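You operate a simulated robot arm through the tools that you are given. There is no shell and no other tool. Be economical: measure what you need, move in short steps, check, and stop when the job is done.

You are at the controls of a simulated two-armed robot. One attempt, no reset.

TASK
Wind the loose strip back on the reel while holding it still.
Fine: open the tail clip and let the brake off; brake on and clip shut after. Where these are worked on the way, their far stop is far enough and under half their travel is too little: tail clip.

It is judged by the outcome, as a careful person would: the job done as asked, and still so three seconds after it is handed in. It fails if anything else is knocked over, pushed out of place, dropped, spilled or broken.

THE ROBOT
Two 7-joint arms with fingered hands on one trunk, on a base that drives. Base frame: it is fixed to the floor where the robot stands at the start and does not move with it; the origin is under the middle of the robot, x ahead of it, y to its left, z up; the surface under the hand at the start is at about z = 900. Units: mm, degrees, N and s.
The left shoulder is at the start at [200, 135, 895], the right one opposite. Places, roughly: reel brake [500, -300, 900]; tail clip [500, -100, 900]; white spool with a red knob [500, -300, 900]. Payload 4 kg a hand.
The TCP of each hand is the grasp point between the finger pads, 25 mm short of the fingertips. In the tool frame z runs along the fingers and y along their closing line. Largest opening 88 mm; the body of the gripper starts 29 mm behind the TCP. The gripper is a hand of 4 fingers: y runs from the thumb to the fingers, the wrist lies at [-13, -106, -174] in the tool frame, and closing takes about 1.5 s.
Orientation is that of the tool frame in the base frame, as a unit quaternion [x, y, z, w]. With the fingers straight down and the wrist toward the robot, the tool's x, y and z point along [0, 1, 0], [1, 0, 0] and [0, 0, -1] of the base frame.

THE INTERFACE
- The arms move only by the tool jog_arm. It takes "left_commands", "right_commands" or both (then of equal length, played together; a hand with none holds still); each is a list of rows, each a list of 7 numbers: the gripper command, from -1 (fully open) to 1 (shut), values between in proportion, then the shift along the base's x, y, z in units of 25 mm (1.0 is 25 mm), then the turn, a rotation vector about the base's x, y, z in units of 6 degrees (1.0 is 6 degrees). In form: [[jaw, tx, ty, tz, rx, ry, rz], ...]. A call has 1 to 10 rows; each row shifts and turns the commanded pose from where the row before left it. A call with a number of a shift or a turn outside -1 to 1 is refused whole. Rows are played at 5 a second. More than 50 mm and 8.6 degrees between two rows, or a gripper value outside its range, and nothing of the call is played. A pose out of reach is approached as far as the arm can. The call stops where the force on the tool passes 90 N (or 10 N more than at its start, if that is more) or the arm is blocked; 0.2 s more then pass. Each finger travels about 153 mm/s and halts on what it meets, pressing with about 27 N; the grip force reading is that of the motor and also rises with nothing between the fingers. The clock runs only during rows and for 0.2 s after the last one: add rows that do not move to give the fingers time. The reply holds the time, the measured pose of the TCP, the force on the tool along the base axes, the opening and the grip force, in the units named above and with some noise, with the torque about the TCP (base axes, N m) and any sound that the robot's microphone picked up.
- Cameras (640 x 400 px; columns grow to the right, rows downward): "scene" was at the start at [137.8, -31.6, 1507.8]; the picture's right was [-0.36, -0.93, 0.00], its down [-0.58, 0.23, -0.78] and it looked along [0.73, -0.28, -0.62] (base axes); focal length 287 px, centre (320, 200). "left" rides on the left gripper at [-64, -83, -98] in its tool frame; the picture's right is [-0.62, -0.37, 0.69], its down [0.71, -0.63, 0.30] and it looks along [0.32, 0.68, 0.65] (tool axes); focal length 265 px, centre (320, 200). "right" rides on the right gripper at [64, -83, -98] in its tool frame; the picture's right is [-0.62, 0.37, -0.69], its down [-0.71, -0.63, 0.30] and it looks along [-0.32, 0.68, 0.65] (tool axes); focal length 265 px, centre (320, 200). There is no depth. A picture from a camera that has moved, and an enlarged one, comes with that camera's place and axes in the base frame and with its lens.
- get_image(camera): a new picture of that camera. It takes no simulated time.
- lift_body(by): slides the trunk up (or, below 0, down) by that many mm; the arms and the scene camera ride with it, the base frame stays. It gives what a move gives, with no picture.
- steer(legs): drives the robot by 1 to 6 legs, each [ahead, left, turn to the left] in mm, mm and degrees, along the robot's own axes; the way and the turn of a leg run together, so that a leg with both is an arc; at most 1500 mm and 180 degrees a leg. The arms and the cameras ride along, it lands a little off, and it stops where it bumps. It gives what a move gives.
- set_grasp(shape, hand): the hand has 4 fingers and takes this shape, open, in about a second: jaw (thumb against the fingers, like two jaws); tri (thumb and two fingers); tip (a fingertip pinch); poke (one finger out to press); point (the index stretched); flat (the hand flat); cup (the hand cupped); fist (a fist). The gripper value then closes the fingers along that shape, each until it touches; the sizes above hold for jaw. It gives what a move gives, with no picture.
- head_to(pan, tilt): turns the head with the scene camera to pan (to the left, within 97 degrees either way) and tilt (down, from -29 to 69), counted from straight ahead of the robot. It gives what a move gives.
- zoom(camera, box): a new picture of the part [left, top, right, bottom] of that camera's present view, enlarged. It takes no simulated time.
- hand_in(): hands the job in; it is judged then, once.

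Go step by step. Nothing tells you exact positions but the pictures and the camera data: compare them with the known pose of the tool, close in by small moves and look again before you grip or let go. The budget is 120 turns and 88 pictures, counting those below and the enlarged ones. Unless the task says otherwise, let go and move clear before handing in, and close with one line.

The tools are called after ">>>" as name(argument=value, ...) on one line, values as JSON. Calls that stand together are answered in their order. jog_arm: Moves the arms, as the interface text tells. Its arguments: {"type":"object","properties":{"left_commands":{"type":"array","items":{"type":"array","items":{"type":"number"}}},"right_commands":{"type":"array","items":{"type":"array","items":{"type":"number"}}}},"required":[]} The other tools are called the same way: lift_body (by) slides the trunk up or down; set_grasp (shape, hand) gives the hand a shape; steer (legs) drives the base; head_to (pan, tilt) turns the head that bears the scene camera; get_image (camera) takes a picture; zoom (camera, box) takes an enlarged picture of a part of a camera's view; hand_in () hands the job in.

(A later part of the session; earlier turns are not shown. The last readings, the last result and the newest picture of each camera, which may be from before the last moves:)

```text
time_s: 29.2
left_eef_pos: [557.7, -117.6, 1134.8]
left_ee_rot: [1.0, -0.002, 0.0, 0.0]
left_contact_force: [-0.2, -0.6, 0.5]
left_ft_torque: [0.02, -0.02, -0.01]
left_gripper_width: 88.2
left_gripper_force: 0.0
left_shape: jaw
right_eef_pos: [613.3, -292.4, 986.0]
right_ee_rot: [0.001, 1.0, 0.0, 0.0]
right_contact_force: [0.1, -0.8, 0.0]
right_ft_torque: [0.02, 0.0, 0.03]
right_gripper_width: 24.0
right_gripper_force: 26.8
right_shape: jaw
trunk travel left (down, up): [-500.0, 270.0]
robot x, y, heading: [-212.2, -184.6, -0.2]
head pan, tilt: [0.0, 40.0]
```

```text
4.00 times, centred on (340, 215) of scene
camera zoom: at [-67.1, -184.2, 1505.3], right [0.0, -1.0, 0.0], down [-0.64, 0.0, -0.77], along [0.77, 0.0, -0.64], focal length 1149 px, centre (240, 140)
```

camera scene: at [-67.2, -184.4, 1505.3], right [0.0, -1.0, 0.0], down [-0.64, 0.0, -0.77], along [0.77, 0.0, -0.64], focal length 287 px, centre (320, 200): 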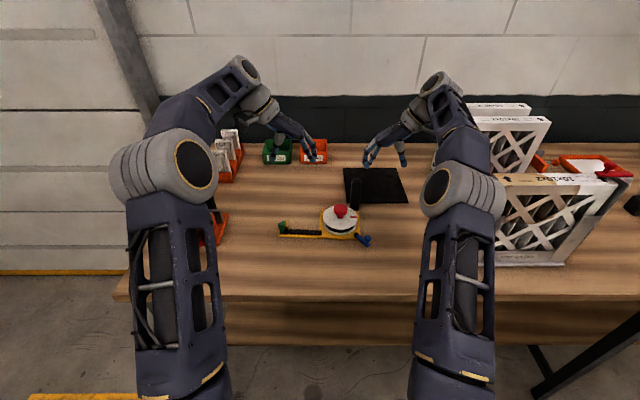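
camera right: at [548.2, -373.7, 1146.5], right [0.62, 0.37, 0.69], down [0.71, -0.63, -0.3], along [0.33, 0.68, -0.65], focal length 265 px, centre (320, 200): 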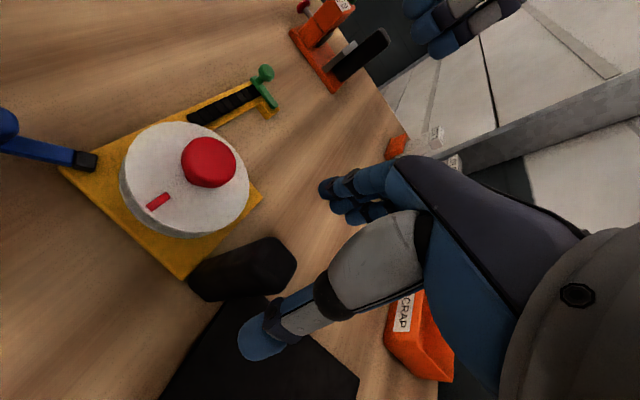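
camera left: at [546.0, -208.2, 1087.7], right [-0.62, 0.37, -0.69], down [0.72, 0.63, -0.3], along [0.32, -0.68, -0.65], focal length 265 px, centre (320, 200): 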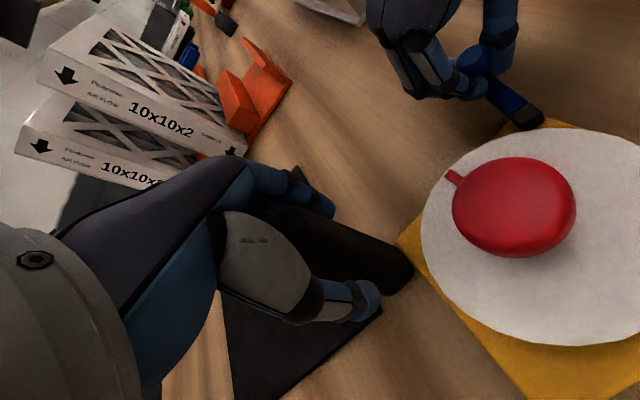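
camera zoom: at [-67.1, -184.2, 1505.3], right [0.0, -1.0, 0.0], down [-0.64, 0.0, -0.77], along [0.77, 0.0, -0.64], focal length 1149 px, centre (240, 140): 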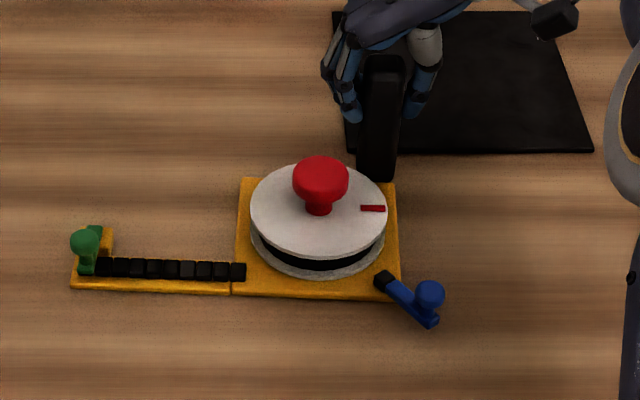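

The right hand holds the post. The fixture sits about 8 mm and 3° off its original place, so I drag it back gently by the post before winding.

>>> jog_arm(right_commands=[[1, -0.12, -0.12, 0, 0, 0, 0.25], [1, -0.12, -0.12, 0, 0, 0, 0.25], [1, 0, 0, 0, 0, 0, 0]])

>>> zoom(camera="scene", box=[260, 170, 420, 260])

>>> get_image(camera="left")

```text
time_s: 30.0
left_eef_pos: [558.1, -115.8, 1134.2]
left_ee_rot: [1.0, -0.003, 0.0, 0.0]
left_contact_force: [0.2, 0.3, 0.0]
left_ft_torque: [0.0, 0.0, -0.02]
left_gripper_width: 87.9
left_gripper_force: 0.1
left_shape: jaw
right_eef_pos: [607.7, -296.7, 986.8]
right_ee_rot: [-0.025, 1.0, 0.0, 0.0]
right_contact_force: [0.6, 1.4, 0.2]
right_ft_torque: [0.06, 0.01, -0.1]
right_gripper_width: 23.9
right_gripper_force: 26.9
right_shape: jaw
trunk travel left (down, up): [-500.0, 270.0]
robot x, y, heading: [-205.5, -182.6, -0.0]
head pan, tilt: [0.0, 40.0]
```

```text
4.00 times, centred on (340, 215) of scene
camera zoom: at [-67.1, -184.2, 1505.3], right [0.0, -1.0, 0.0], down [-0.64, 0.0, -0.77], along [0.77, 0.0, -0.64], focal length 1149 px, centre (240, 140)
```

zoom: 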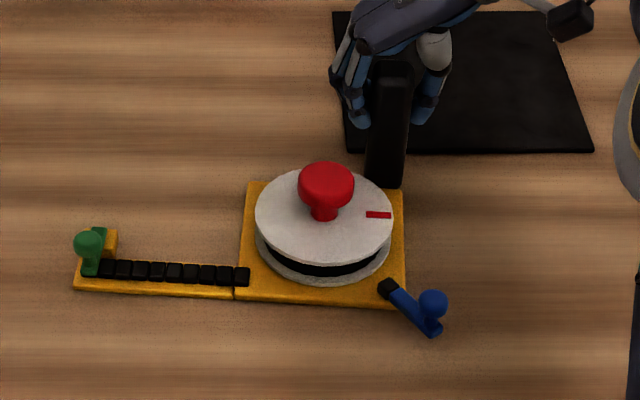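

```text
53 pictures are left
camera left: at [493.6, -33.2, 1233.7], right [-0.62, 0.37, -0.69], down [0.72, 0.63, -0.3], along [0.32, -0.68, -0.65], focal length 265 px, centre (320, 200)
```

left: 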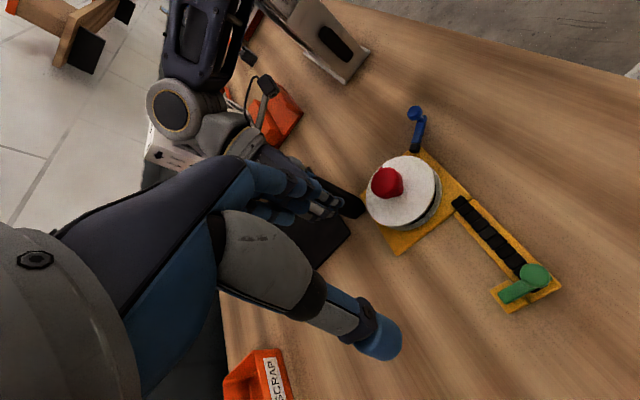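

The fixture moved back but kept its small yaw, which I can correct later at the clip. The clip knob is at (497,-78,940), and I bring the left hand above it.

>>> jog_arm(left_commands=[[-0.6, -0.49, 0.3, -1, 0, 0, 0], [-0.2, -0.49, 0.3, -1, 0, 0, 0], [0, -0.49, 0.3, -1, 0, 0, 0], [0, -0.49, 0.3, -1, 0, 0, 0], [0, -0.49, 0.3, -0.9, 0, 0, 0], [0, 0, 0, 0, 0, 0, 0]])

>>> get_image(camera="left")

>>> get_image(camera="scene")

```text
time_s: 31.4
left_eef_pos: [495.8, -78.2, 1012.1]
left_ee_rot: [1.0, -0.001, 0.0, 0.001]
left_contact_force: [0.0, -0.3, 0.0]
left_ft_torque: [-0.04, 0.0, 0.01]
left_gripper_width: 44.3
left_gripper_force: 0.2
left_shape: jaw
right_eef_pos: [606.3, -297.8, 988.1]
right_ee_rot: [-0.024, 1.0, 0.0, 0.0]
right_contact_force: [0.2, 0.5, -0.5]
right_ft_torque: [0.0, 0.0, -0.09]
right_gripper_width: 24.1
right_gripper_force: 26.7
right_shape: jaw
trunk travel left (down, up): [-500.0, 270.0]
robot x, y, heading: [-209.2, -186.8, -0.3]
head pan, tilt: [0.0, 40.0]
```

```text
52 pictures are left
camera left: at [431.6, 5.5, 1111.4], right [-0.62, 0.37, -0.69], down [0.72, 0.63, -0.3], along [0.32, -0.68, -0.65], focal length 265 px, centre (320, 200)
```

left: 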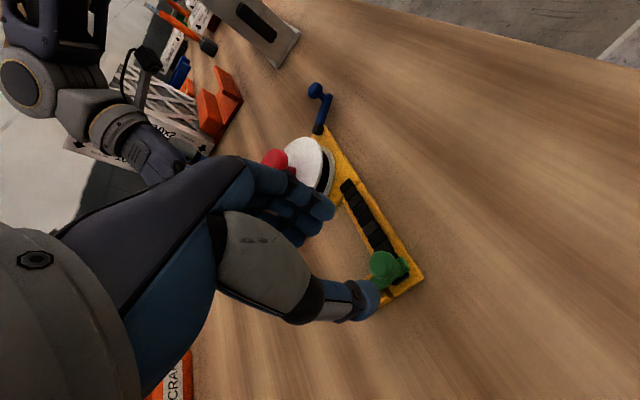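

```text
51 pictures are left
camera scene: at [-67.1, -184.2, 1505.3], right [0.0, -1.0, 0.0], down [-0.64, 0.0, -0.77], along [0.77, 0.0, -0.64], focal length 287 px, centre (320, 200)
```

scene: 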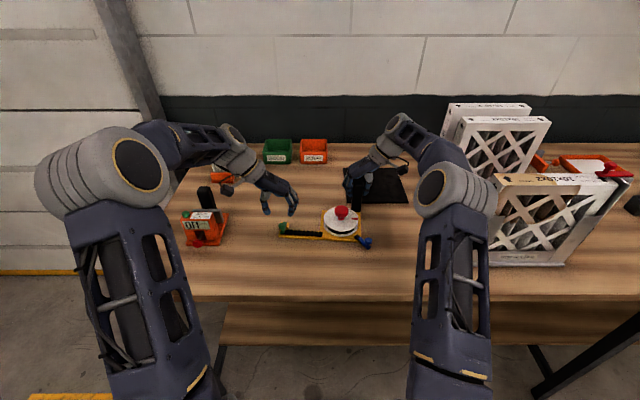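

>>> jog_arm(left_commands=[[0, 0.1, -0.03, -0.9, 0, 0, 0], [0, 0, 0, -0.9, 0, 0, 0], [0, 0, 0, -0.4, 0, 0, 0], [0, 0, 0, -0.4, 0, 0, 0], [0.3, 0, 0, 0, 0, 0, 0], [0.6, 0, 0, 0, 0, 0, 0]])

>>> zoom(camera="left", box=[240, 140, 480, 340])

>>> zoom(camera="scene", box=[260, 190, 390, 260])

```text
time_s: 32.8
left_eef_pos: [499.5, -79.5, 948.3]
left_ee_rot: [1.0, -0.003, 0.0, 0.001]
left_contact_force: [0.6, -0.1, -0.1]
left_ft_torque: [-0.02, -0.02, 0.0]
left_gripper_width: 18.1
left_gripper_force: 0.0
left_shape: jaw
right_eef_pos: [606.6, -298.4, 987.3]
right_ee_rot: [-0.024, 1.0, 0.0, 0.0]
right_contact_force: [1.0, -0.4, 0.0]
right_ft_torque: [0.04, -0.02, -0.1]
right_gripper_width: 24.0
right_gripper_force: 26.8
right_shape: jaw
trunk travel left (down, up): [-500.0, 270.0]
robot x, y, heading: [-210.7, -183.4, -0.2]
head pan, tilt: [0.0, 40.0]
```

```text
2.00 times, centred on (360, 240) of left
camera zoom: at [434.8, 4.1, 1047.2], right [-0.62, 0.37, -0.69], down [0.72, 0.63, -0.3], along [0.32, -0.68, -0.65], focal length 531 px, centre (240, 120)
```

zoom: 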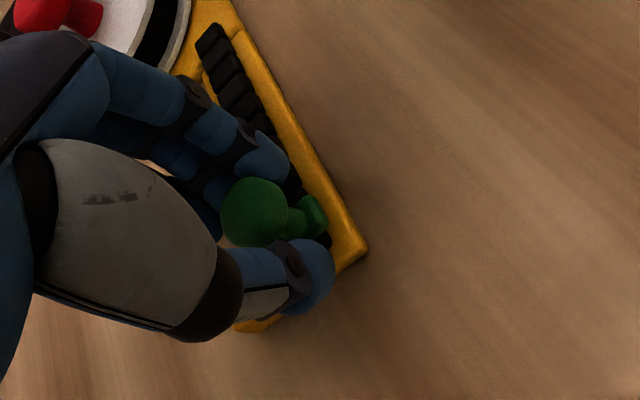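

```text
4.92 times, centred on (325, 225) of scene
camera zoom: at [-67.1, -184.2, 1505.3], right [0.0, -1.0, 0.0], down [-0.64, 0.0, -0.77], along [0.77, 0.0, -0.64], focal length 1415 px, centre (295, 77)
```

zoom: 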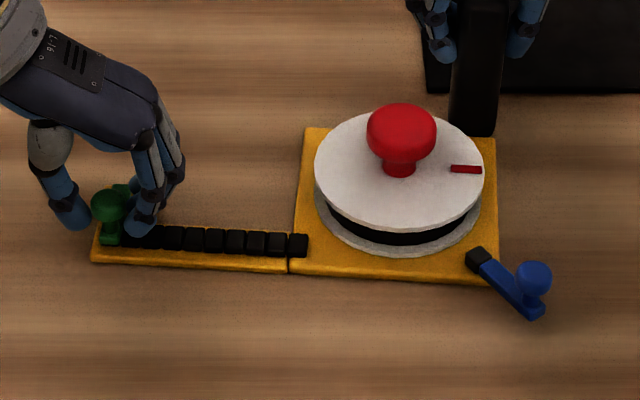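

>>> jog_arm(left_commands=[[0.5, -0.04, 0, -0.2, 0, 0, 0], [0.8, 0, 0, 0, 0, 0, 0], [1, 0, 0, 0, 0, 0, 0], [1, 0, 0, 0, 0, 0, 0], [1, 0, 0, 0, 0, 0, 0]])

>>> zoom(camera="left", box=[240, 140, 480, 340])

```text
time_s: 34.0
left_eef_pos: [499.2, -79.9, 943.8]
left_ee_rot: [1.0, -0.001, -0.001, 0.0]
left_contact_force: [-1.5, 1.5, 2.0]
left_ft_torque: [-0.3, 0.03, -0.07]
left_gripper_width: 7.4
left_gripper_force: 27.6
left_shape: jaw
right_eef_pos: [606.7, -297.8, 987.6]
right_ee_rot: [-0.025, 1.0, 0.0, 0.0]
right_contact_force: [0.6, 0.0, -0.4]
right_ft_torque: [0.03, -0.04, -0.09]
right_gripper_width: 24.0
right_gripper_force: 27.0
right_shape: jaw
trunk travel left (down, up): [-500.0, 270.0]
robot x, y, heading: [-207.8, -183.0, -0.3]
head pan, tilt: [0.0, 40.0]
```

```text
2.00 times, centred on (360, 240) of left
camera zoom: at [433.6, 3.9, 1042.4], right [-0.62, 0.37, -0.69], down [0.72, 0.63, -0.3], along [0.32, -0.68, -0.65], focal length 531 px, centre (240, 120)
```

zoom: 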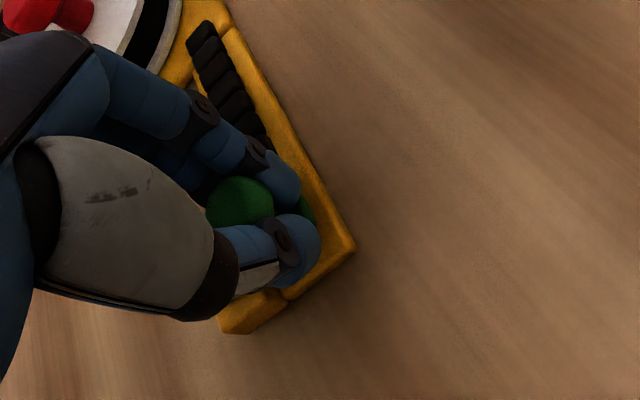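

The clip knob is gripped. Using it, I first swing the fixture back by about 3° about the post.

>>> jog_arm(left_commands=[[1, -0.22, -0.11, 0, 0, 0, 0.25], [1, -0.22, -0.11, 0, 0, 0, 0.25], [1, 0, 0, 0, 0, 0, 0]])

>>> zoom(camera="scene", box=[260, 190, 390, 260])

```text
time_s: 34.8
left_eef_pos: [486.2, -86.2, 944.2]
left_ee_rot: [1.0, 0.026, 0.0, 0.0]
left_contact_force: [-0.2, 0.7, -0.2]
left_ft_torque: [-0.3, -0.01, -0.04]
left_gripper_width: 7.3
left_gripper_force: 26.9
left_shape: jaw
right_eef_pos: [605.8, -298.4, 986.5]
right_ee_rot: [-0.025, 1.0, 0.0, 0.0]
right_contact_force: [-0.4, 0.6, -0.3]
right_ft_torque: [0.05, 0.03, 0.03]
right_gripper_width: 23.4
right_gripper_force: 27.4
right_shape: jaw
trunk travel left (down, up): [-500.0, 270.0]
robot x, y, heading: [-208.2, -184.3, -0.2]
head pan, tilt: [0.0, 40.0]
```

```text
4.92 times, centred on (325, 225) of scene
camera zoom: at [-67.1, -184.2, 1505.3], right [0.0, -1.0, 0.0], down [-0.64, 0.0, -0.77], along [0.77, 0.0, -0.64], focal length 1415 px, centre (295, 77)
```

zoom: 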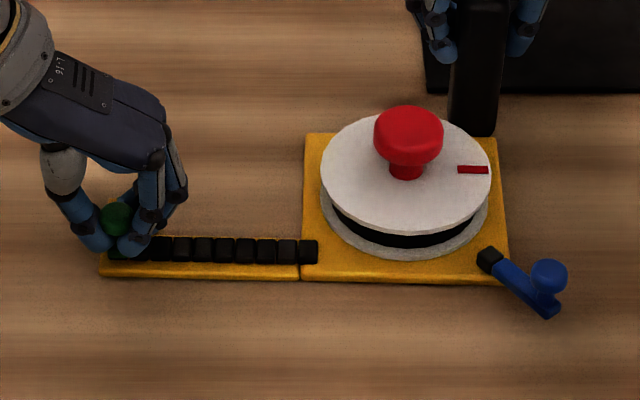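

The fixture is square again. Next I test the clip by moving +y a little.

>>> jog_arm(left_commands=[[1, 0, 0.16, 0, 0, 0, 0], [1, 0, 0.16, 0, 0, 0, 0], [1, 0, 0, 0, 0, 0, 0]])

>>> zoom(camera="scene", box=[260, 190, 390, 260])

```text
time_s: 35.6
left_eef_pos: [488.3, -77.0, 944.0]
left_ee_rot: [1.0, 0.024, 0.0, 0.0]
left_contact_force: [2.9, -5.0, 1.5]
left_ft_torque: [-0.59, -0.09, -0.13]
left_gripper_width: 8.3
left_gripper_force: 26.8
left_shape: jaw
right_eef_pos: [605.6, -297.5, 987.2]
right_ee_rot: [-0.024, 1.0, 0.001, 0.0]
right_contact_force: [-1.8, 5.4, 0.5]
right_ft_torque: [0.17, 0.02, 0.01]
right_gripper_width: 23.9
right_gripper_force: 27.2
right_shape: jaw
trunk travel left (down, up): [-500.0, 270.0]
robot x, y, heading: [-213.4, -180.5, -0.1]
head pan, tilt: [0.0, 40.0]
```

```text
4.92 times, centred on (325, 225) of scene
camera zoom: at [-67.1, -184.2, 1505.3], right [0.0, -1.0, 0.0], down [-0.64, 0.0, -0.77], along [0.77, 0.0, -0.64], focal length 1415 px, centre (295, 77)
```

zoom: 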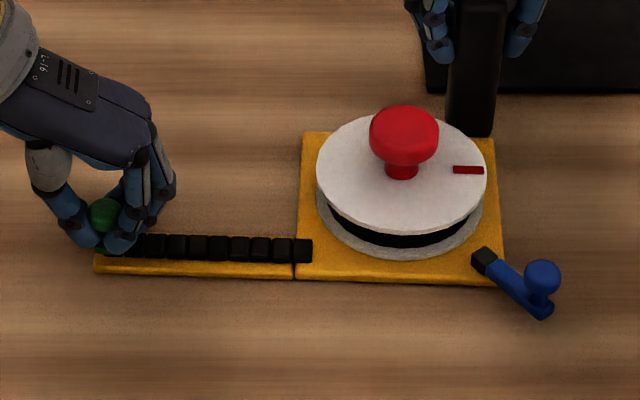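

Ambiguous, since the fixture mostly followed. I try the other way.

>>> jog_arm(left_commands=[[1, 0, -0.16, 0, 0, 0, 0], [1, 0, -0.16, 0, 0, 0, 0], [1, 0, -0.16, 0, 0, 0, 0], [1, 0, -0.16, 0, 0, 0, 0], [1, 0, 0, 0, 0, 0, 0]])

>>> zoom(camera="scene", box=[260, 190, 390, 260])

>>> zoom(camera="left", box=[240, 140, 480, 340])

```text
time_s: 36.8
left_eef_pos: [487.9, -93.3, 943.1]
left_ee_rot: [1.0, 0.026, -0.001, -0.001]
left_contact_force: [-7.7, 15.5, 0.5]
left_ft_torque: [-0.08, 0.1, -0.03]
left_gripper_width: 8.0
left_gripper_force: 26.8
left_shape: jaw
right_eef_pos: [607.7, -299.1, 988.1]
right_ee_rot: [-0.023, 1.0, 0.0, 0.001]
right_contact_force: [8.0, -13.7, 0.7]
right_ft_torque: [-0.27, -0.14, -0.11]
right_gripper_width: 24.2
right_gripper_force: 26.9
right_shape: jaw
trunk travel left (down, up): [-500.0, 270.0]
robot x, y, heading: [-212.1, -185.5, -0.3]
head pan, tilt: [0.0, 40.0]
```

```text
4.92 times, centred on (325, 225) of scene
camera zoom: at [-67.2, -184.1, 1505.3], right [0.0, -1.0, 0.0], down [-0.64, 0.0, -0.77], along [0.77, 0.0, -0.64], focal length 1415 px, centre (295, 77)
```

zoom: 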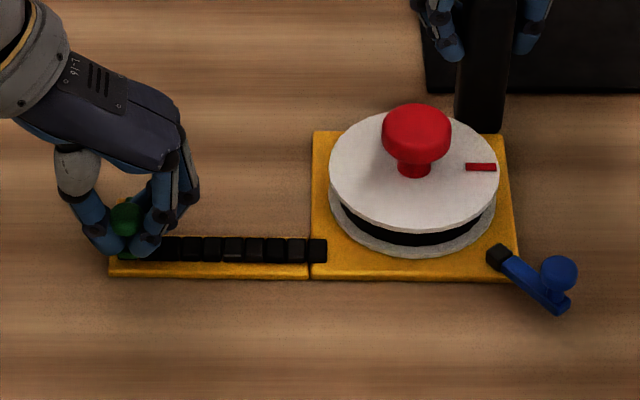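

```text
2.00 times, centred on (360, 240) of left
camera zoom: at [418.6, -12.9, 1042.3], right [-0.64, 0.34, -0.69], down [0.68, 0.67, -0.3], along [0.36, -0.67, -0.66], focal length 531 px, centre (240, 120)
```

zoom: 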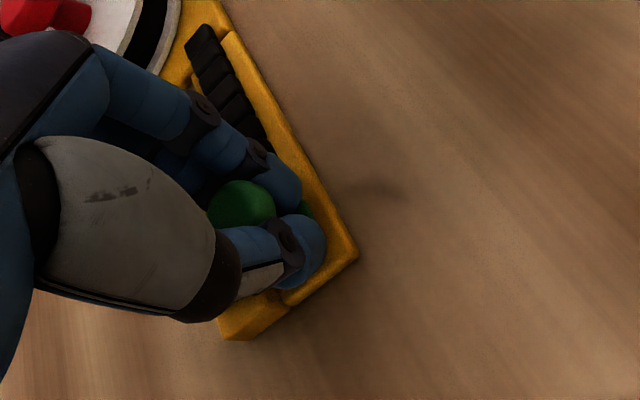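

-y is blocked at 15 N, which is the shut stop, so the clip opens toward +y. I arc it that way.

>>> jog_arm(left_commands=[[1, 0, 0.32, 0, 0, 0, 0], [1, 0.02, 0.25, 0, 0, 0, 0], [1, 0.05, 0.25, 0, 0, 0, 0], [1, 0.1, 0.25, 0, 0, 0, 0], [1, 0, 0, 0, 0, 0, 0]])

>>> zoom(camera="scene", box=[260, 190, 390, 260])

>>> zoom(camera="left", box=[240, 140, 480, 340])

```text
time_s: 38.0
left_eef_pos: [492.0, -68.0, 943.7]
left_ee_rot: [1.0, 0.025, -0.001, 0.002]
left_contact_force: [2.4, -7.5, 2.5]
left_ft_torque: [-0.61, -0.01, -0.23]
left_gripper_width: 9.1
left_gripper_force: 26.8
left_shape: jaw
right_eef_pos: [606.9, -297.1, 986.5]
right_ee_rot: [-0.025, 1.0, 0.001, -0.001]
right_contact_force: [-2.6, 6.1, 0.4]
right_ft_torque: [0.2, 0.06, -0.01]
right_gripper_width: 23.8
right_gripper_force: 27.3
right_shape: jaw
trunk travel left (down, up): [-500.0, 270.0]
robot x, y, heading: [-208.5, -177.5, -0.3]
head pan, tilt: [0.0, 40.0]
```

```text
4.92 times, centred on (325, 225) of scene
camera zoom: at [-67.1, -184.2, 1505.3], right [0.0, -1.0, 0.0], down [-0.64, 0.0, -0.77], along [0.77, 0.0, -0.64], focal length 1415 px, centre (295, 77)
```

zoom: 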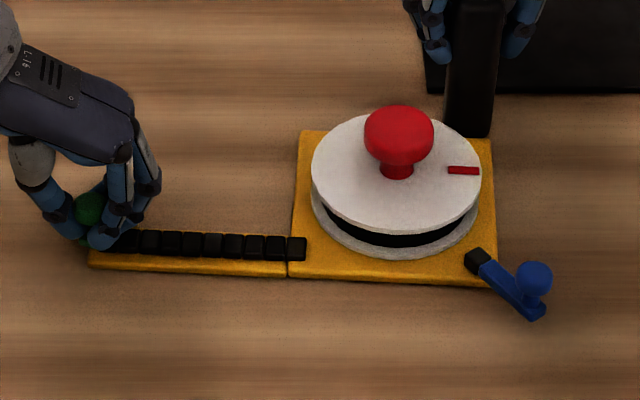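

```text
2.00 times, centred on (360, 240) of left
camera zoom: at [423.3, 12.2, 1043.4], right [-0.64, 0.34, -0.69], down [0.68, 0.66, -0.3], along [0.36, -0.67, -0.65], focal length 531 px, centre (240, 120)
```

zoom: 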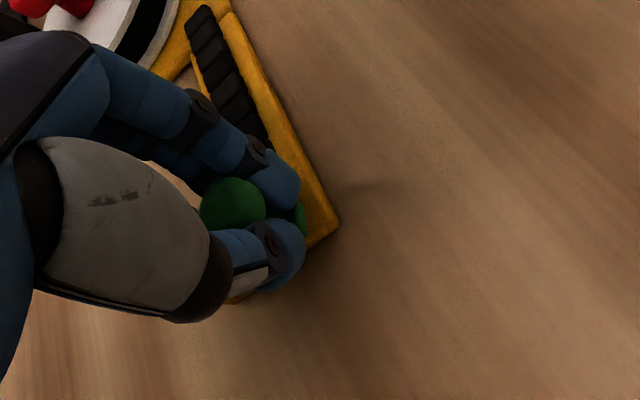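

The clip is turning. I carry on along the arc toward its far stop.

>>> jog_arm(left_commands=[[1, 0.1, 0.24, 0, 0, 0, -0.3], [1, 0.13, 0.23, 0, 0, 0, -0.3], [1, 0.16, 0.2, 0, 0, 0, -0.3], [1, 0, 0, 0, 0, 0, 0]])

>>> zoom(camera="scene", box=[260, 190, 390, 260])

>>> zoom(camera="left", box=[240, 140, 480, 340])

```text
time_s: 39.0
left_eef_pos: [501.0, -50.5, 942.8]
left_ee_rot: [1.0, -0.023, 0.0, -0.001]
left_contact_force: [0.1, -4.5, -0.4]
left_ft_torque: [-0.33, 0.03, -0.13]
left_gripper_width: 8.2
left_gripper_force: 26.3
left_shape: jaw
right_eef_pos: [606.1, -298.0, 987.5]
right_ee_rot: [-0.024, 1.0, 0.0, 0.001]
right_contact_force: [0.0, 4.1, 0.4]
right_ft_torque: [0.2, -0.01, -0.09]
right_gripper_width: 24.1
right_gripper_force: 26.5
right_shape: jaw
trunk travel left (down, up): [-500.0, 270.0]
robot x, y, heading: [-209.9, -182.2, -0.3]
head pan, tilt: [0.0, 40.0]
```

```text
4.92 times, centred on (325, 225) of scene
camera zoom: at [-67.1, -184.2, 1505.3], right [0.0, -1.0, 0.0], down [-0.64, 0.0, -0.77], along [0.77, 0.0, -0.64], focal length 1415 px, centre (295, 77)
```

zoom: 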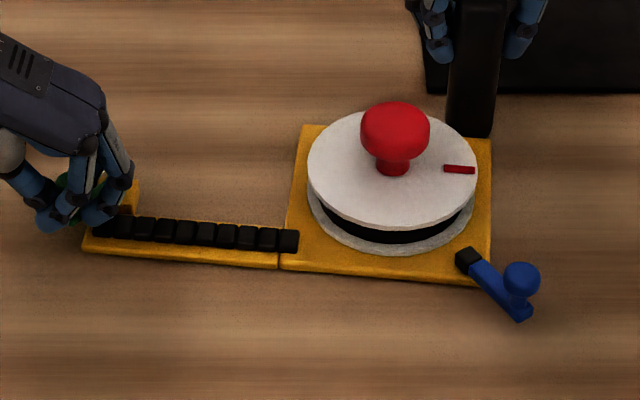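

```text
2.00 times, centred on (360, 240) of left
camera zoom: at [440.3, 36.4, 1042.6], right [-0.6, 0.4, -0.69], down [0.74, 0.6, -0.3], along [0.29, -0.7, -0.65], focal length 531 px, centre (240, 120)
```

zoom: 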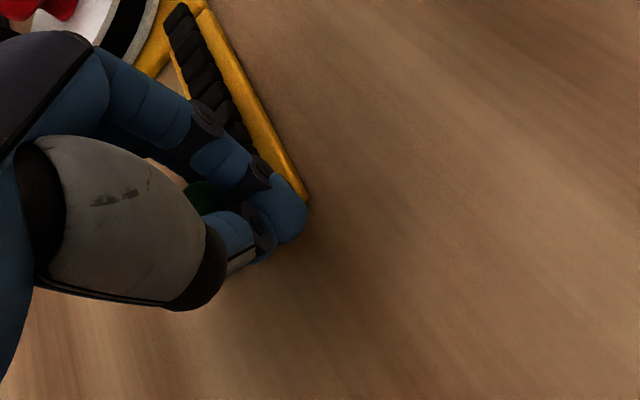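

The clip knob now stands left of its tab. I let go, rise and look.

>>> jog_arm(left_commands=[[0.5, 0, 0, 0, 0, 0, 0], [0, 0, 0, 0, 0, 0, 0], [-0.4, 0, 0, 0, 0, 0, 0], [-0.4, 0, 0, 0.9, 0, 0, 0], [-0.4, 0, 0, 1, 0, 0, 0], [-0.4, 0, 0.5, 1, 0, 0, 0], [-0.4, 0, 1, 1, 0, 0, 0], [-0.4, 0, 1, 0.5, 0, 0, 0]])

>>> zoom(camera="scene", box=[260, 190, 390, 260])

>>> get_image(camera="left")

```text
time_s: 40.8
left_eef_pos: [501.8, 9.7, 1054.0]
left_ee_rot: [1.0, -0.022, -0.001, -0.001]
left_contact_force: [1.2, -0.9, 0.1]
left_ft_torque: [-0.03, 0.01, 0.01]
left_gripper_width: 61.0
left_gripper_force: 0.1
left_shape: jaw
right_eef_pos: [608.1, -297.5, 987.5]
right_ee_rot: [-0.024, 1.0, 0.0, 0.0]
right_contact_force: [0.1, 1.3, 0.4]
right_ft_torque: [0.08, -0.02, -0.03]
right_gripper_width: 24.0
right_gripper_force: 27.0
right_shape: jaw
trunk travel left (down, up): [-500.0, 270.0]
robot x, y, heading: [-208.7, -183.7, -0.2]
head pan, tilt: [0.0, 40.0]
```

```text
4.92 times, centred on (325, 225) of scene
camera zoom: at [-67.0, -184.3, 1505.3], right [0.0, -1.0, 0.0], down [-0.64, 0.0, -0.77], along [0.77, 0.0, -0.64], focal length 1415 px, centre (295, 77)
```

zoom: 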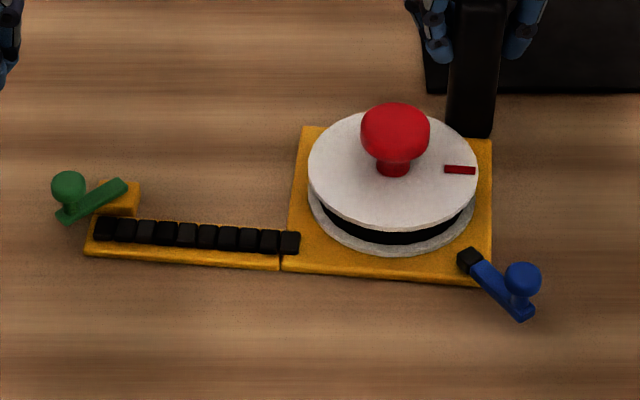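

```text
38 pictures are left
camera left: at [440.7, 95.8, 1153.2], right [-0.6, 0.4, -0.69], down [0.74, 0.6, -0.3], along [0.29, -0.7, -0.65], focal length 265 px, centre (320, 200)
```

left: 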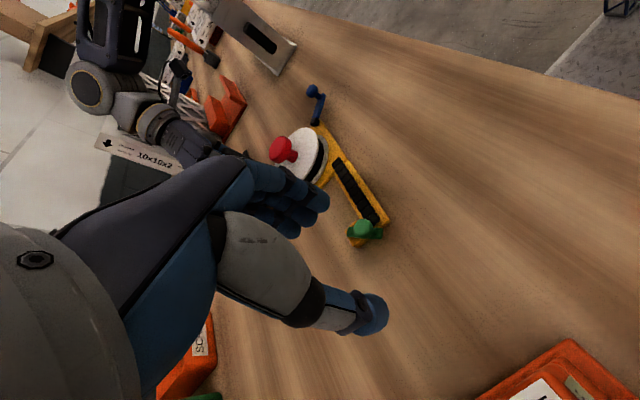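

The clip is open about 55° and well clear of the strip, and the brake is off. I move the left hand over the red knob at about (524,-241).

>>> jog_arm(left_commands=[[-1, 0.09, -1, 0, 0, 0, 0], [-1, 0.09, -1, 0, 0, 0, 0], [-1, 0.09, -1, 0, 0, 0, 0], [-1, 0.09, -1, 0, 0, 0, 0], [-1, 0.09, -1, 0, 0, 0, 0], [-1, 0.09, -1, 0, 0, 0, 0], [-1, 0.09, -1, 0, 0, 0, 0], [-0.7, 0.09, -1, 0, 0, 0, 0], [-0.5, 0.09, -1, 0, 0, 0, 0], [-0.5, 0.09, -1, 0, 0, 0, 0]])

>>> get_image(camera="left")

>>> zoom(camera="scene", box=[260, 160, 400, 260])

```text
time_s: 43.0
left_eef_pos: [522.9, -238.8, 1055.9]
left_ee_rot: [1.0, -0.022, 0.001, 0.0]
left_contact_force: [0.3, 0.3, -0.2]
left_ft_torque: [0.01, 0.01, -0.04]
left_gripper_width: 66.2
left_gripper_force: 0.1
left_shape: jaw
right_eef_pos: [606.4, -297.3, 988.1]
right_ee_rot: [-0.025, 1.0, 0.0, 0.0]
right_contact_force: [0.1, -0.5, 0.1]
right_ft_torque: [0.04, 0.0, -0.05]
right_gripper_width: 24.0
right_gripper_force: 26.8
right_shape: jaw
trunk travel left (down, up): [-500.0, 270.0]
robot x, y, heading: [-211.6, -183.7, -0.1]
head pan, tilt: [0.0, 40.0]
```

```text
37 pictures are left
camera left: at [461.3, -152.8, 1154.4], right [-0.6, 0.4, -0.69], down [0.74, 0.6, -0.3], along [0.29, -0.7, -0.65], focal length 265 px, centre (320, 200)
```

left: 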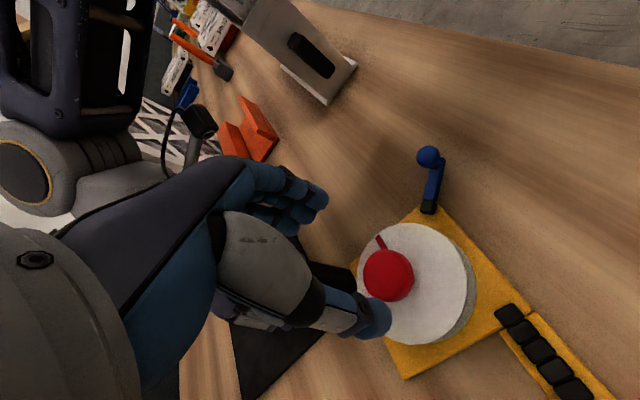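

```text
4.00 times, centred on (330, 210) of scene
camera zoom: at [-67.1, -184.0, 1505.3], right [0.0, -1.0, 0.0], down [-0.64, 0.0, -0.77], along [0.77, 0.0, -0.64], focal length 1149 px, centre (280, 160)
```

zoom: 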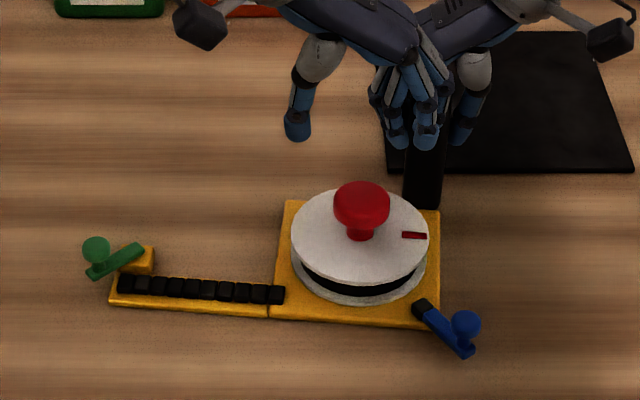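

I descend onto the knob, turning the wrist back about 24° to gain stroke.

>>> jog_arm(left_commands=[[-0.5, 0.16, -0.04, -0.3, 0, 0, -1], [-0.5, 0, 0, -0.3, 0, 0, -1], [-0.5, 0, 0, -0.5, 0, 0, -1], [-0.5, 0, 0, -0.6, 0, 0, -1], [-0.5, 0, 0, -0.8, 0, 0, 0], [-0.5, 0, 0, -0.8, 0, 0, 0], [-0.5, 0, 0, 0, 0, 0, 0]])

>>> get_image(camera="left")

>>> zoom(camera="scene", box=[260, 160, 400, 260])

```text
time_s: 44.6
left_eef_pos: [528.7, -238.0, 973.9]
left_ee_rot: [0.973, -0.23, 0.0, 0.0]
left_contact_force: [0.4, -0.4, -0.9]
left_ft_torque: [0.06, -0.02, 0.01]
left_gripper_width: 66.4
left_gripper_force: 0.1
left_shape: jaw
right_eef_pos: [606.6, -296.4, 986.6]
right_ee_rot: [-0.025, 1.0, 0.0, 0.0]
right_contact_force: [0.1, 0.2, 0.9]
right_ft_torque: [0.08, -0.01, -0.03]
right_gripper_width: 23.9
right_gripper_force: 27.0
right_shape: jaw
trunk travel left (down, up): [-500.0, 270.0]
robot x, y, heading: [-210.2, -181.9, 0.1]
head pan, tilt: [0.0, 40.0]
```

```text
35 pictures are left
camera left: at [507.6, -134.9, 1072.3], right [-0.39, 0.61, -0.69], down [0.92, 0.24, -0.3], along [-0.02, -0.76, -0.65], focal length 265 px, centre (320, 200)
```

left: 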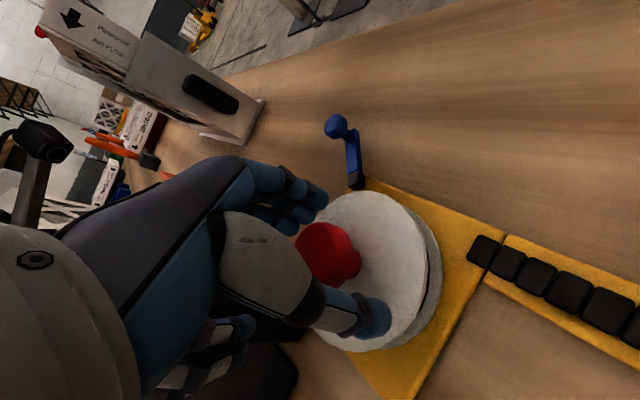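

```text
4.00 times, centred on (330, 210) of scene
camera zoom: at [-67.1, -184.2, 1505.3], right [0.0, -1.0, 0.0], down [-0.64, 0.0, -0.77], along [0.77, 0.0, -0.64], focal length 1149 px, centre (280, 160)
```

zoom: 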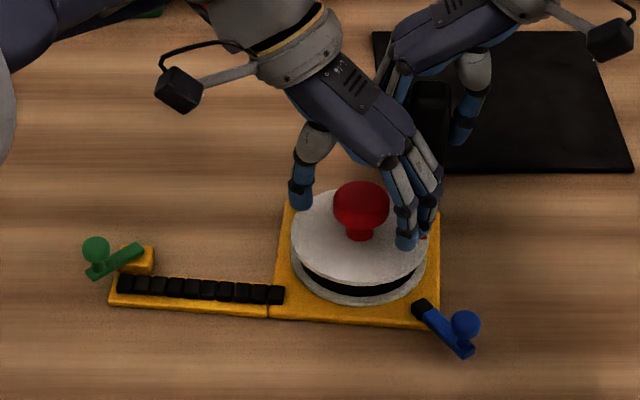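

Fingers straddle the knob. I close and make the first ccw stroke in steps.

>>> jog_arm(left_commands=[[-0.2, 0, 0, 0, 0, 0, 0], [0.1, 0, 0, 0, 0, 0, 0], [0.5, 0, 0, 0, 0, 0, 0], [1, 0, 0, 0, 0, 0, 0], [1, 0, 0, 0, 0, 0, 0]])

>>> jog_arm(left_commands=[[1, 0, 0, 0, 0, 0, 0.7], [1, 0, 0, 0, 0, 0, 0.7], [1, 0, 0, 0, 0, 0, 0.7], [1, 0, 0, 0, 0, 0, 0.7], [1, 0, 0, 0, 0, 0, 0]])

>>> zoom(camera="scene", box=[260, 160, 400, 260])

```text
time_s: 45.8
left_eef_pos: [528.8, -238.0, 973.0]
left_ee_rot: [0.973, -0.23, 0.0, 0.0]
left_contact_force: [-9.7, 2.0, -6.2]
left_ft_torque: [0.03, 0.09, -0.17]
left_gripper_width: 23.5
left_gripper_force: 27.0
left_shape: jaw
right_eef_pos: [606.9, -298.1, 987.6]
right_ee_rot: [-0.023, 1.0, 0.001, 0.001]
right_contact_force: [9.8, -4.1, 4.7]
right_ft_torque: [0.03, -0.09, -0.12]
right_gripper_width: 24.1
right_gripper_force: 26.9
right_shape: jaw
trunk travel left (down, up): [-500.0, 270.0]
robot x, y, heading: [-210.9, -182.7, -0.2]
head pan, tilt: [0.0, 40.0]
```

```text
time_s: 47.0
left_eef_pos: [527.4, -239.3, 970.4]
left_ee_rot: [0.996, -0.086, -0.002, 0.0]
left_contact_force: [-22.6, 5.7, -5.8]
left_ft_torque: [-0.14, 0.25, -0.56]
left_gripper_width: 22.1
left_gripper_force: 27.3
left_shape: jaw
right_eef_pos: [607.2, -298.1, 987.8]
right_ee_rot: [-0.023, 1.0, -0.001, 0.001]
right_contact_force: [21.6, -6.5, 5.2]
right_ft_torque: [0.06, -0.37, -0.35]
right_gripper_width: 24.3
right_gripper_force: 27.2
right_shape: jaw
trunk travel left (down, up): [-500.0, 270.0]
robot x, y, heading: [-212.0, -184.3, -0.3]
head pan, tilt: [0.0, 40.0]
```

```text
4.00 times, centred on (330, 210) of scene
camera zoom: at [-67.2, -184.2, 1505.3], right [0.0, -1.0, 0.0], down [-0.64, 0.0, -0.77], along [0.77, 0.0, -0.64], focal length 1149 px, centre (280, 160)
```

zoom: 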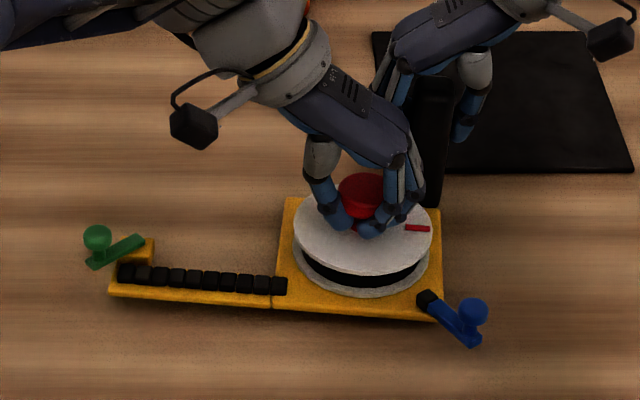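

The knob turns, but the hand is off-centre: 22 N along x. I recentre slightly and continue.

>>> jog_arm(left_commands=[[1, -0.16, 0.03, 0, 0, 0, 0], [1, 0, 0, 0, 0, 0, 0.7], [1, 0, 0, 0, 0, 0, 0.7], [1, 0, 0, 0, 0, 0, 0.7], [1, 0, 0, 0, 0, 0, 0.7], [1, 0, 0, 0, 0, 0, 0]])

>>> zoom(camera="scene", box=[260, 160, 400, 260])

```text
time_s: 48.4
left_eef_pos: [522.9, -238.7, 970.5]
left_ee_rot: [0.998, 0.062, -0.001, 0.0]
left_contact_force: [-16.3, 2.0, -7.0]
left_ft_torque: [-0.05, 0.2, -0.35]
left_gripper_width: 19.8
left_gripper_force: 27.3
left_shape: jaw
right_eef_pos: [606.1, -297.8, 988.3]
right_ee_rot: [-0.024, 1.0, 0.0, 0.001]
right_contact_force: [18.0, -1.5, 8.8]
right_ft_torque: [0.18, -0.3, -0.42]
right_gripper_width: 24.4
right_gripper_force: 26.8
right_shape: jaw
trunk travel left (down, up): [-500.0, 270.0]
robot x, y, heading: [-208.9, -184.8, -0.3]
head pan, tilt: [0.0, 40.0]
```

```text
4.00 times, centred on (330, 210) of scene
camera zoom: at [-67.1, -184.2, 1505.3], right [0.0, -1.0, 0.0], down [-0.64, 0.0, -0.77], along [0.77, 0.0, -0.64], focal length 1149 px, centre (280, 160)
```

zoom: 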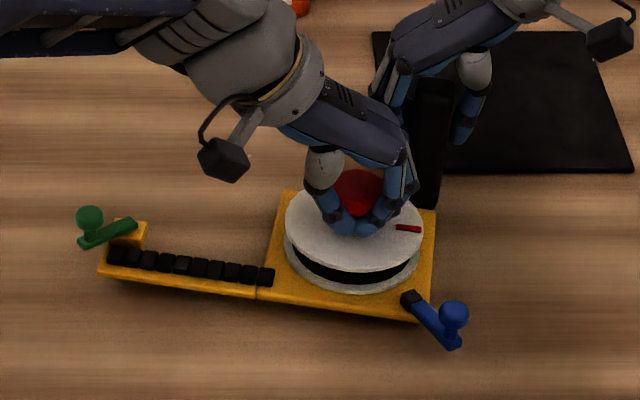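

The fingers have slid off to the near side of the stem, so the knob sits farther out than I set. I reopen, rise, turn back and measure again.

>>> jog_arm(left_commands=[[0.5, 0, 0, 0, 0, 0, 0], [-0.1, 0, 0, 0, 0, 0, 0], [-0.5, 0, 0, 0, 0, 0, 0], [-0.5, 0, 0, 0.8, 0, 0, 0], [-0.5, 0, 0, 0.8, 0, 0, -0.5], [-0.5, -0.5, 0.5, 0.8, 0, 0, -1], [-0.5, -0.5, 0.5, 0, 0, 0, -1], [-0.5, -0.5, 0.5, 0, 0, 0, -1], [-0.5, 0, 0, 0, 0, 0, -1]])

>>> zoom(camera="scene", box=[260, 160, 400, 260])

>>> get_image(camera="left")

```text
time_s: 50.4
left_eef_pos: [486.7, -201.2, 1031.3]
left_ee_rot: [0.985, -0.174, 0.0, -0.001]
left_contact_force: [0.3, -0.4, -0.2]
left_ft_torque: [-0.02, 0.01, 0.02]
left_gripper_width: 65.8
left_gripper_force: 0.0
left_shape: jaw
right_eef_pos: [606.7, -297.7, 987.2]
right_ee_rot: [-0.025, 1.0, 0.0, 0.0]
right_contact_force: [-0.8, -1.2, -2.2]
right_ft_torque: [-0.01, 0.0, -0.04]
right_gripper_width: 24.6
right_gripper_force: 27.3
right_shape: jaw
trunk travel left (down, up): [-500.0, 270.0]
robot x, y, heading: [-212.7, -186.6, -0.2]
head pan, tilt: [0.0, 40.0]
```

```text
4.00 times, centred on (330, 210) of scene
camera zoom: at [-67.1, -184.2, 1505.3], right [0.0, -1.0, 0.0], down [-0.64, 0.0, -0.77], along [0.77, 0.0, -0.64], focal length 1149 px, centre (280, 160)
```

zoom: 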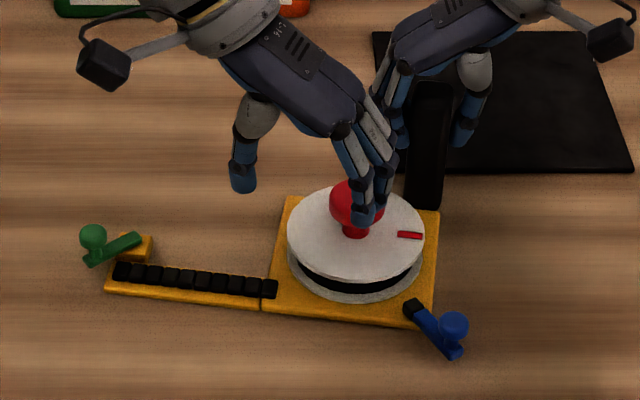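

```text
30 pictures are left
camera left: at [453.4, -100.4, 1130.8], right [-0.46, 0.56, -0.69], down [0.89, 0.35, -0.3], along [0.07, -0.75, -0.65], focal length 265 px, centre (320, 200)
```

left: 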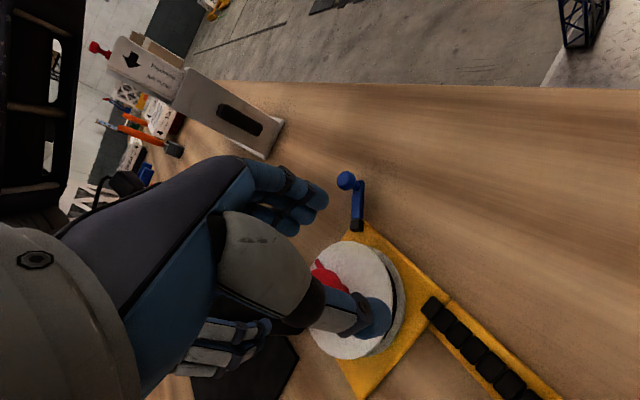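

The knob slipped without winding. The fingertips meet about 20 mm below the TCP, so they closed under the cap, and I take it higher this time, with TCP z≈990.

>>> jog_arm(left_commands=[[-0.5, 0.54, -0.5, 0, 0, 0, 0], [-0.5, 0.54, -0.5, 0, 0, 0, 0], [-0.5, 0.54, -0.5, 0, 0, 0, 0], [-0.5, 0, 0, -0.8, 0, 0, 0], [-0.5, 0, 0, -0.8, 0, 0, 0], [-0.2, 0, 0, 0, 0, 0, 0], [0.1, 0, 0, 0, 0, 0, 0], [0.4, 0, 0, 0, 0, 0, 0], [0.7, 0, 0, 0, 0, 0, 0], [0.7, 0, 0, 0, 0, 0, 0]])

>>> zoom(camera="scene", box=[290, 180, 390, 250])

```text
time_s: 52.6
left_eef_pos: [529.1, -237.0, 991.9]
left_ee_rot: [0.985, -0.173, 0.0, 0.0]
left_contact_force: [-2.5, 3.1, 8.7]
left_ft_torque: [0.0, 0.09, 0.0]
left_gripper_width: 20.3
left_gripper_force: 26.5
left_shape: jaw
right_eef_pos: [606.4, -298.6, 986.3]
right_ee_rot: [-0.025, 1.0, 0.0, 0.0]
right_contact_force: [3.0, -1.7, -4.5]
right_ft_torque: [0.01, -0.07, -0.03]
right_gripper_width: 24.5
right_gripper_force: 27.1
right_shape: jaw
trunk travel left (down, up): [-500.0, 270.0]
robot x, y, heading: [-210.8, -187.6, -0.1]
head pan, tilt: [0.0, 40.0]
```

```text
5.71 times, centred on (340, 215) of scene
camera zoom: at [-67.3, -184.2, 1505.4], right [0.0, -1.0, 0.0], down [-0.64, 0.0, -0.77], along [0.77, 0.0, -0.64], focal length 1642 px, centre (206, 114)
```

zoom: 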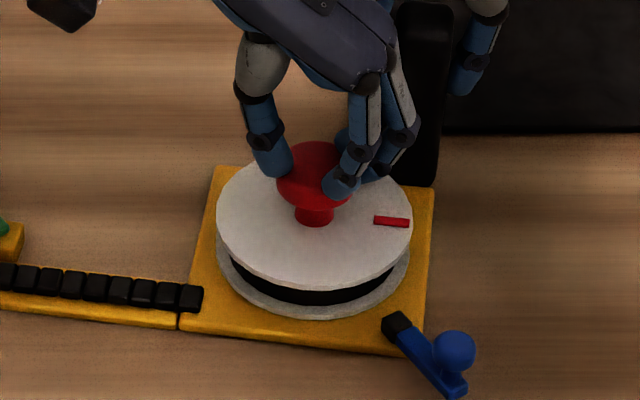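

The tips bear on the cap's upper slope, a little too high. I reopen, go down 9 mm and close again.

>>> jog_arm(left_commands=[[0, 0, 0, 0, 0, 0, 0], [-0.4, 0, 0, 0, 0, 0, 0], [-0.4, 0, 0, -0.36, 0, 0, 0], [-0.1, 0, 0, 0, 0, 0, 0], [0.2, 0, 0, 0, 0, 0, 0], [0.6, 0, 0, 0, 0, 0, 0], [1, 0, 0, 0, 0, 0, 0], [1, 0, 0, 0, 0, 0, 0]])

>>> zoom(camera="scene", box=[290, 180, 390, 250])

```text
time_s: 54.4
left_eef_pos: [527.2, -236.8, 981.3]
left_ee_rot: [0.985, -0.173, 0.0, 0.0]
left_contact_force: [-3.7, 0.9, 0.1]
left_ft_torque: [0.03, 0.04, -0.04]
left_gripper_width: 26.3
left_gripper_force: 27.1
left_shape: jaw
right_eef_pos: [606.8, -296.6, 987.2]
right_ee_rot: [-0.025, 1.0, 0.0, 0.0]
right_contact_force: [2.5, -0.7, -2.7]
right_ft_torque: [0.03, -0.04, -0.11]
right_gripper_width: 24.6
right_gripper_force: 27.2
right_shape: jaw
trunk travel left (down, up): [-500.0, 270.0]
robot x, y, heading: [-207.5, -185.1, -0.0]
head pan, tilt: [0.0, 40.0]
```

```text
5.71 times, centred on (340, 215) of scene
camera zoom: at [-67.1, -184.2, 1505.3], right [0.0, -1.0, 0.0], down [-0.64, 0.0, -0.77], along [0.77, 0.0, -0.64], focal length 1642 px, centre (206, 114)
```

zoom: 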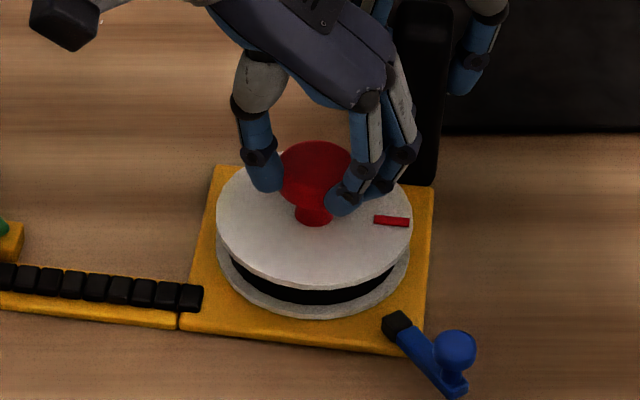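

Now the cap is held at its widest and the vertical force is nil. I turn ccw gently.

>>> jog_arm(left_commands=[[1, 0, 0, 0, 0, 0, 0.5], [1, 0, 0, 0, 0, 0, 0.5], [1, 0, 0, 0, 0, 0, 0.5], [1, 0, 0, 0, 0, 0, 0.5], [1, 0, 0, 0, 0, 0, 0.5], [1, 0, 0, 0, 0, 0, 0.5], [1, 0, 0, 0, 0, 0, 0]])

>>> zoom(camera="scene", box=[260, 180, 390, 250])

```text
time_s: 56.0
left_eef_pos: [526.6, -238.8, 981.6]
left_ee_rot: [1.0, -0.017, -0.001, 0.0]
left_contact_force: [-14.8, 2.3, 0.1]
left_ft_torque: [-0.05, 0.33, -0.44]
left_gripper_width: 25.1
left_gripper_force: 27.0
left_shape: jaw
right_eef_pos: [606.6, -296.7, 986.8]
right_ee_rot: [-0.025, 1.0, 0.0, 0.001]
right_contact_force: [13.7, -2.1, -0.6]
right_ft_torque: [-0.01, -0.25, -0.19]
right_gripper_width: 24.9
right_gripper_force: 27.4
right_shape: jaw
trunk travel left (down, up): [-500.0, 270.0]
robot x, y, heading: [-210.5, -184.8, -0.1]
head pan, tilt: [0.0, 40.0]
```

```text
4.92 times, centred on (325, 215) of scene
camera zoom: at [-67.1, -184.2, 1505.3], right [0.0, -1.0, 0.0], down [-0.64, 0.0, -0.77], along [0.77, 0.0, -0.64], focal length 1415 px, centre (295, 126)
```

zoom: 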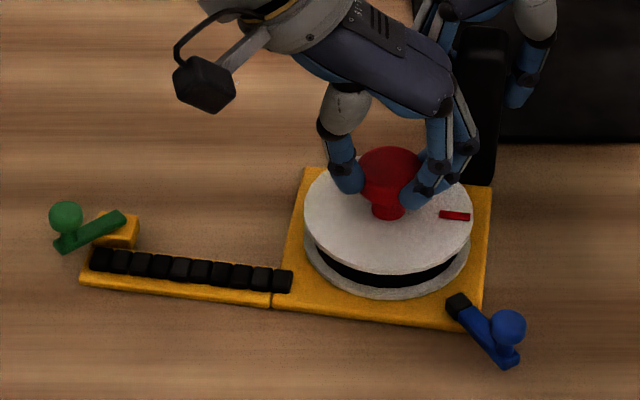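

The knob still slips under two opposed pads. I rise and try the three-point "tri" shape, which should centre itself on the round knob.

>>> jog_arm(left_commands=[[0.4, 0, 0, 0, 0, 0, 0], [-0.2, 0, 0, 0, 0, 0, 0], [-0.6, 0, 0, 0, 0, 0, 0], [-0.6, 0, 0, 1, 0, 0, -1], [-0.6, 0, 0, 1, 0, 0, -1], [-0.6, 0, 0, 0.5, 0, 0, -1]])

>>> set_grasp(hand="left", shape="tri")

>>> get_image(camera="left")

>>> zoom(camera="scene", box=[260, 160, 400, 250])

```text
time_s: 57.4
left_eef_pos: [524.9, -235.9, 1044.8]
left_ee_rot: [0.985, -0.174, 0.0, 0.0]
left_contact_force: [0.3, -0.2, 0.4]
left_ft_torque: [-0.02, 0.02, 0.02]
left_gripper_width: 70.1
left_gripper_force: 0.0
left_shape: jaw
right_eef_pos: [606.3, -297.2, 986.3]
right_ee_rot: [-0.024, 1.0, 0.0, 0.0]
right_contact_force: [-0.7, 0.5, -2.4]
right_ft_torque: [0.03, 0.01, -0.05]
right_gripper_width: 24.3
right_gripper_force: 27.1
right_shape: jaw
trunk travel left (down, up): [-500.0, 270.0]
robot x, y, heading: [-211.0, -179.5, -0.2]
head pan, tilt: [0.0, 40.0]
```

```text
time_s: 58.3
left_eef_pos: [526.1, -236.4, 1045.4]
left_ee_rot: [0.985, -0.173, 0.0, 0.0]
left_contact_force: [0.1, -0.7, 0.3]
left_ft_torque: [0.02, -0.01, 0.01]
left_gripper_width: 88.0
left_gripper_force: 0.0
left_shape: tri
right_eef_pos: [606.4, -297.1, 986.5]
right_ee_rot: [-0.025, 1.0, 0.0, 0.0]
right_contact_force: [0.0, 0.7, -2.6]
right_ft_torque: [0.07, -0.01, -0.02]
right_gripper_width: 24.7
right_gripper_force: 26.7
right_shape: jaw
trunk travel left (down, up): [-500.0, 270.0]
robot x, y, heading: [-205.7, -184.1, -0.3]
head pan, tilt: [0.0, 40.0]
```

```text
26 pictures are left
camera left: at [492.6, -136.3, 1144.0], right [-0.46, 0.56, -0.69], down [0.89, 0.35, -0.3], along [0.07, -0.75, -0.65], focal length 265 px, centre (320, 200)
```

left: 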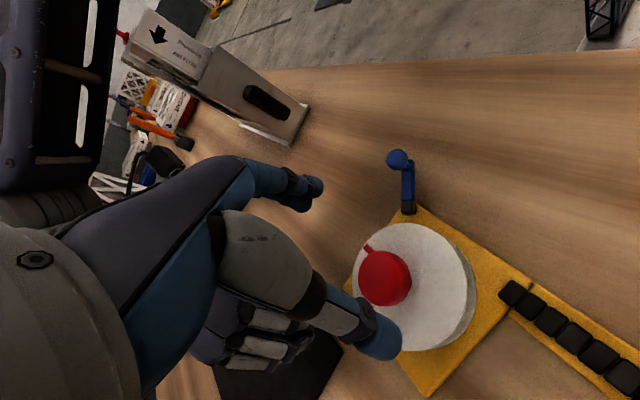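

```text
4.44 times, centred on (330, 205) of scene
camera zoom: at [-67.1, -184.2, 1505.3], right [0.0, -1.0, 0.0], down [-0.64, 0.0, -0.77], along [0.77, 0.0, -0.64], focal length 1277 px, centre (276, 178)
```

zoom: 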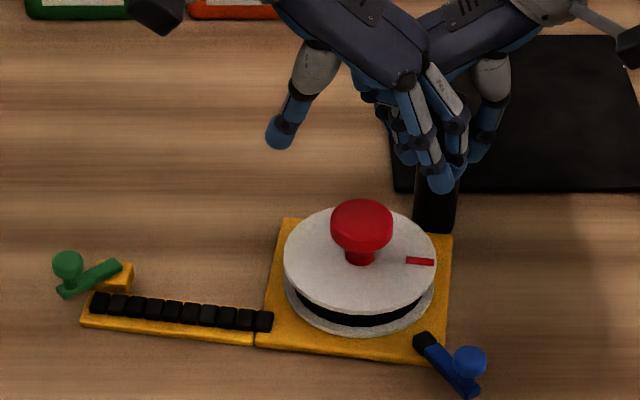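

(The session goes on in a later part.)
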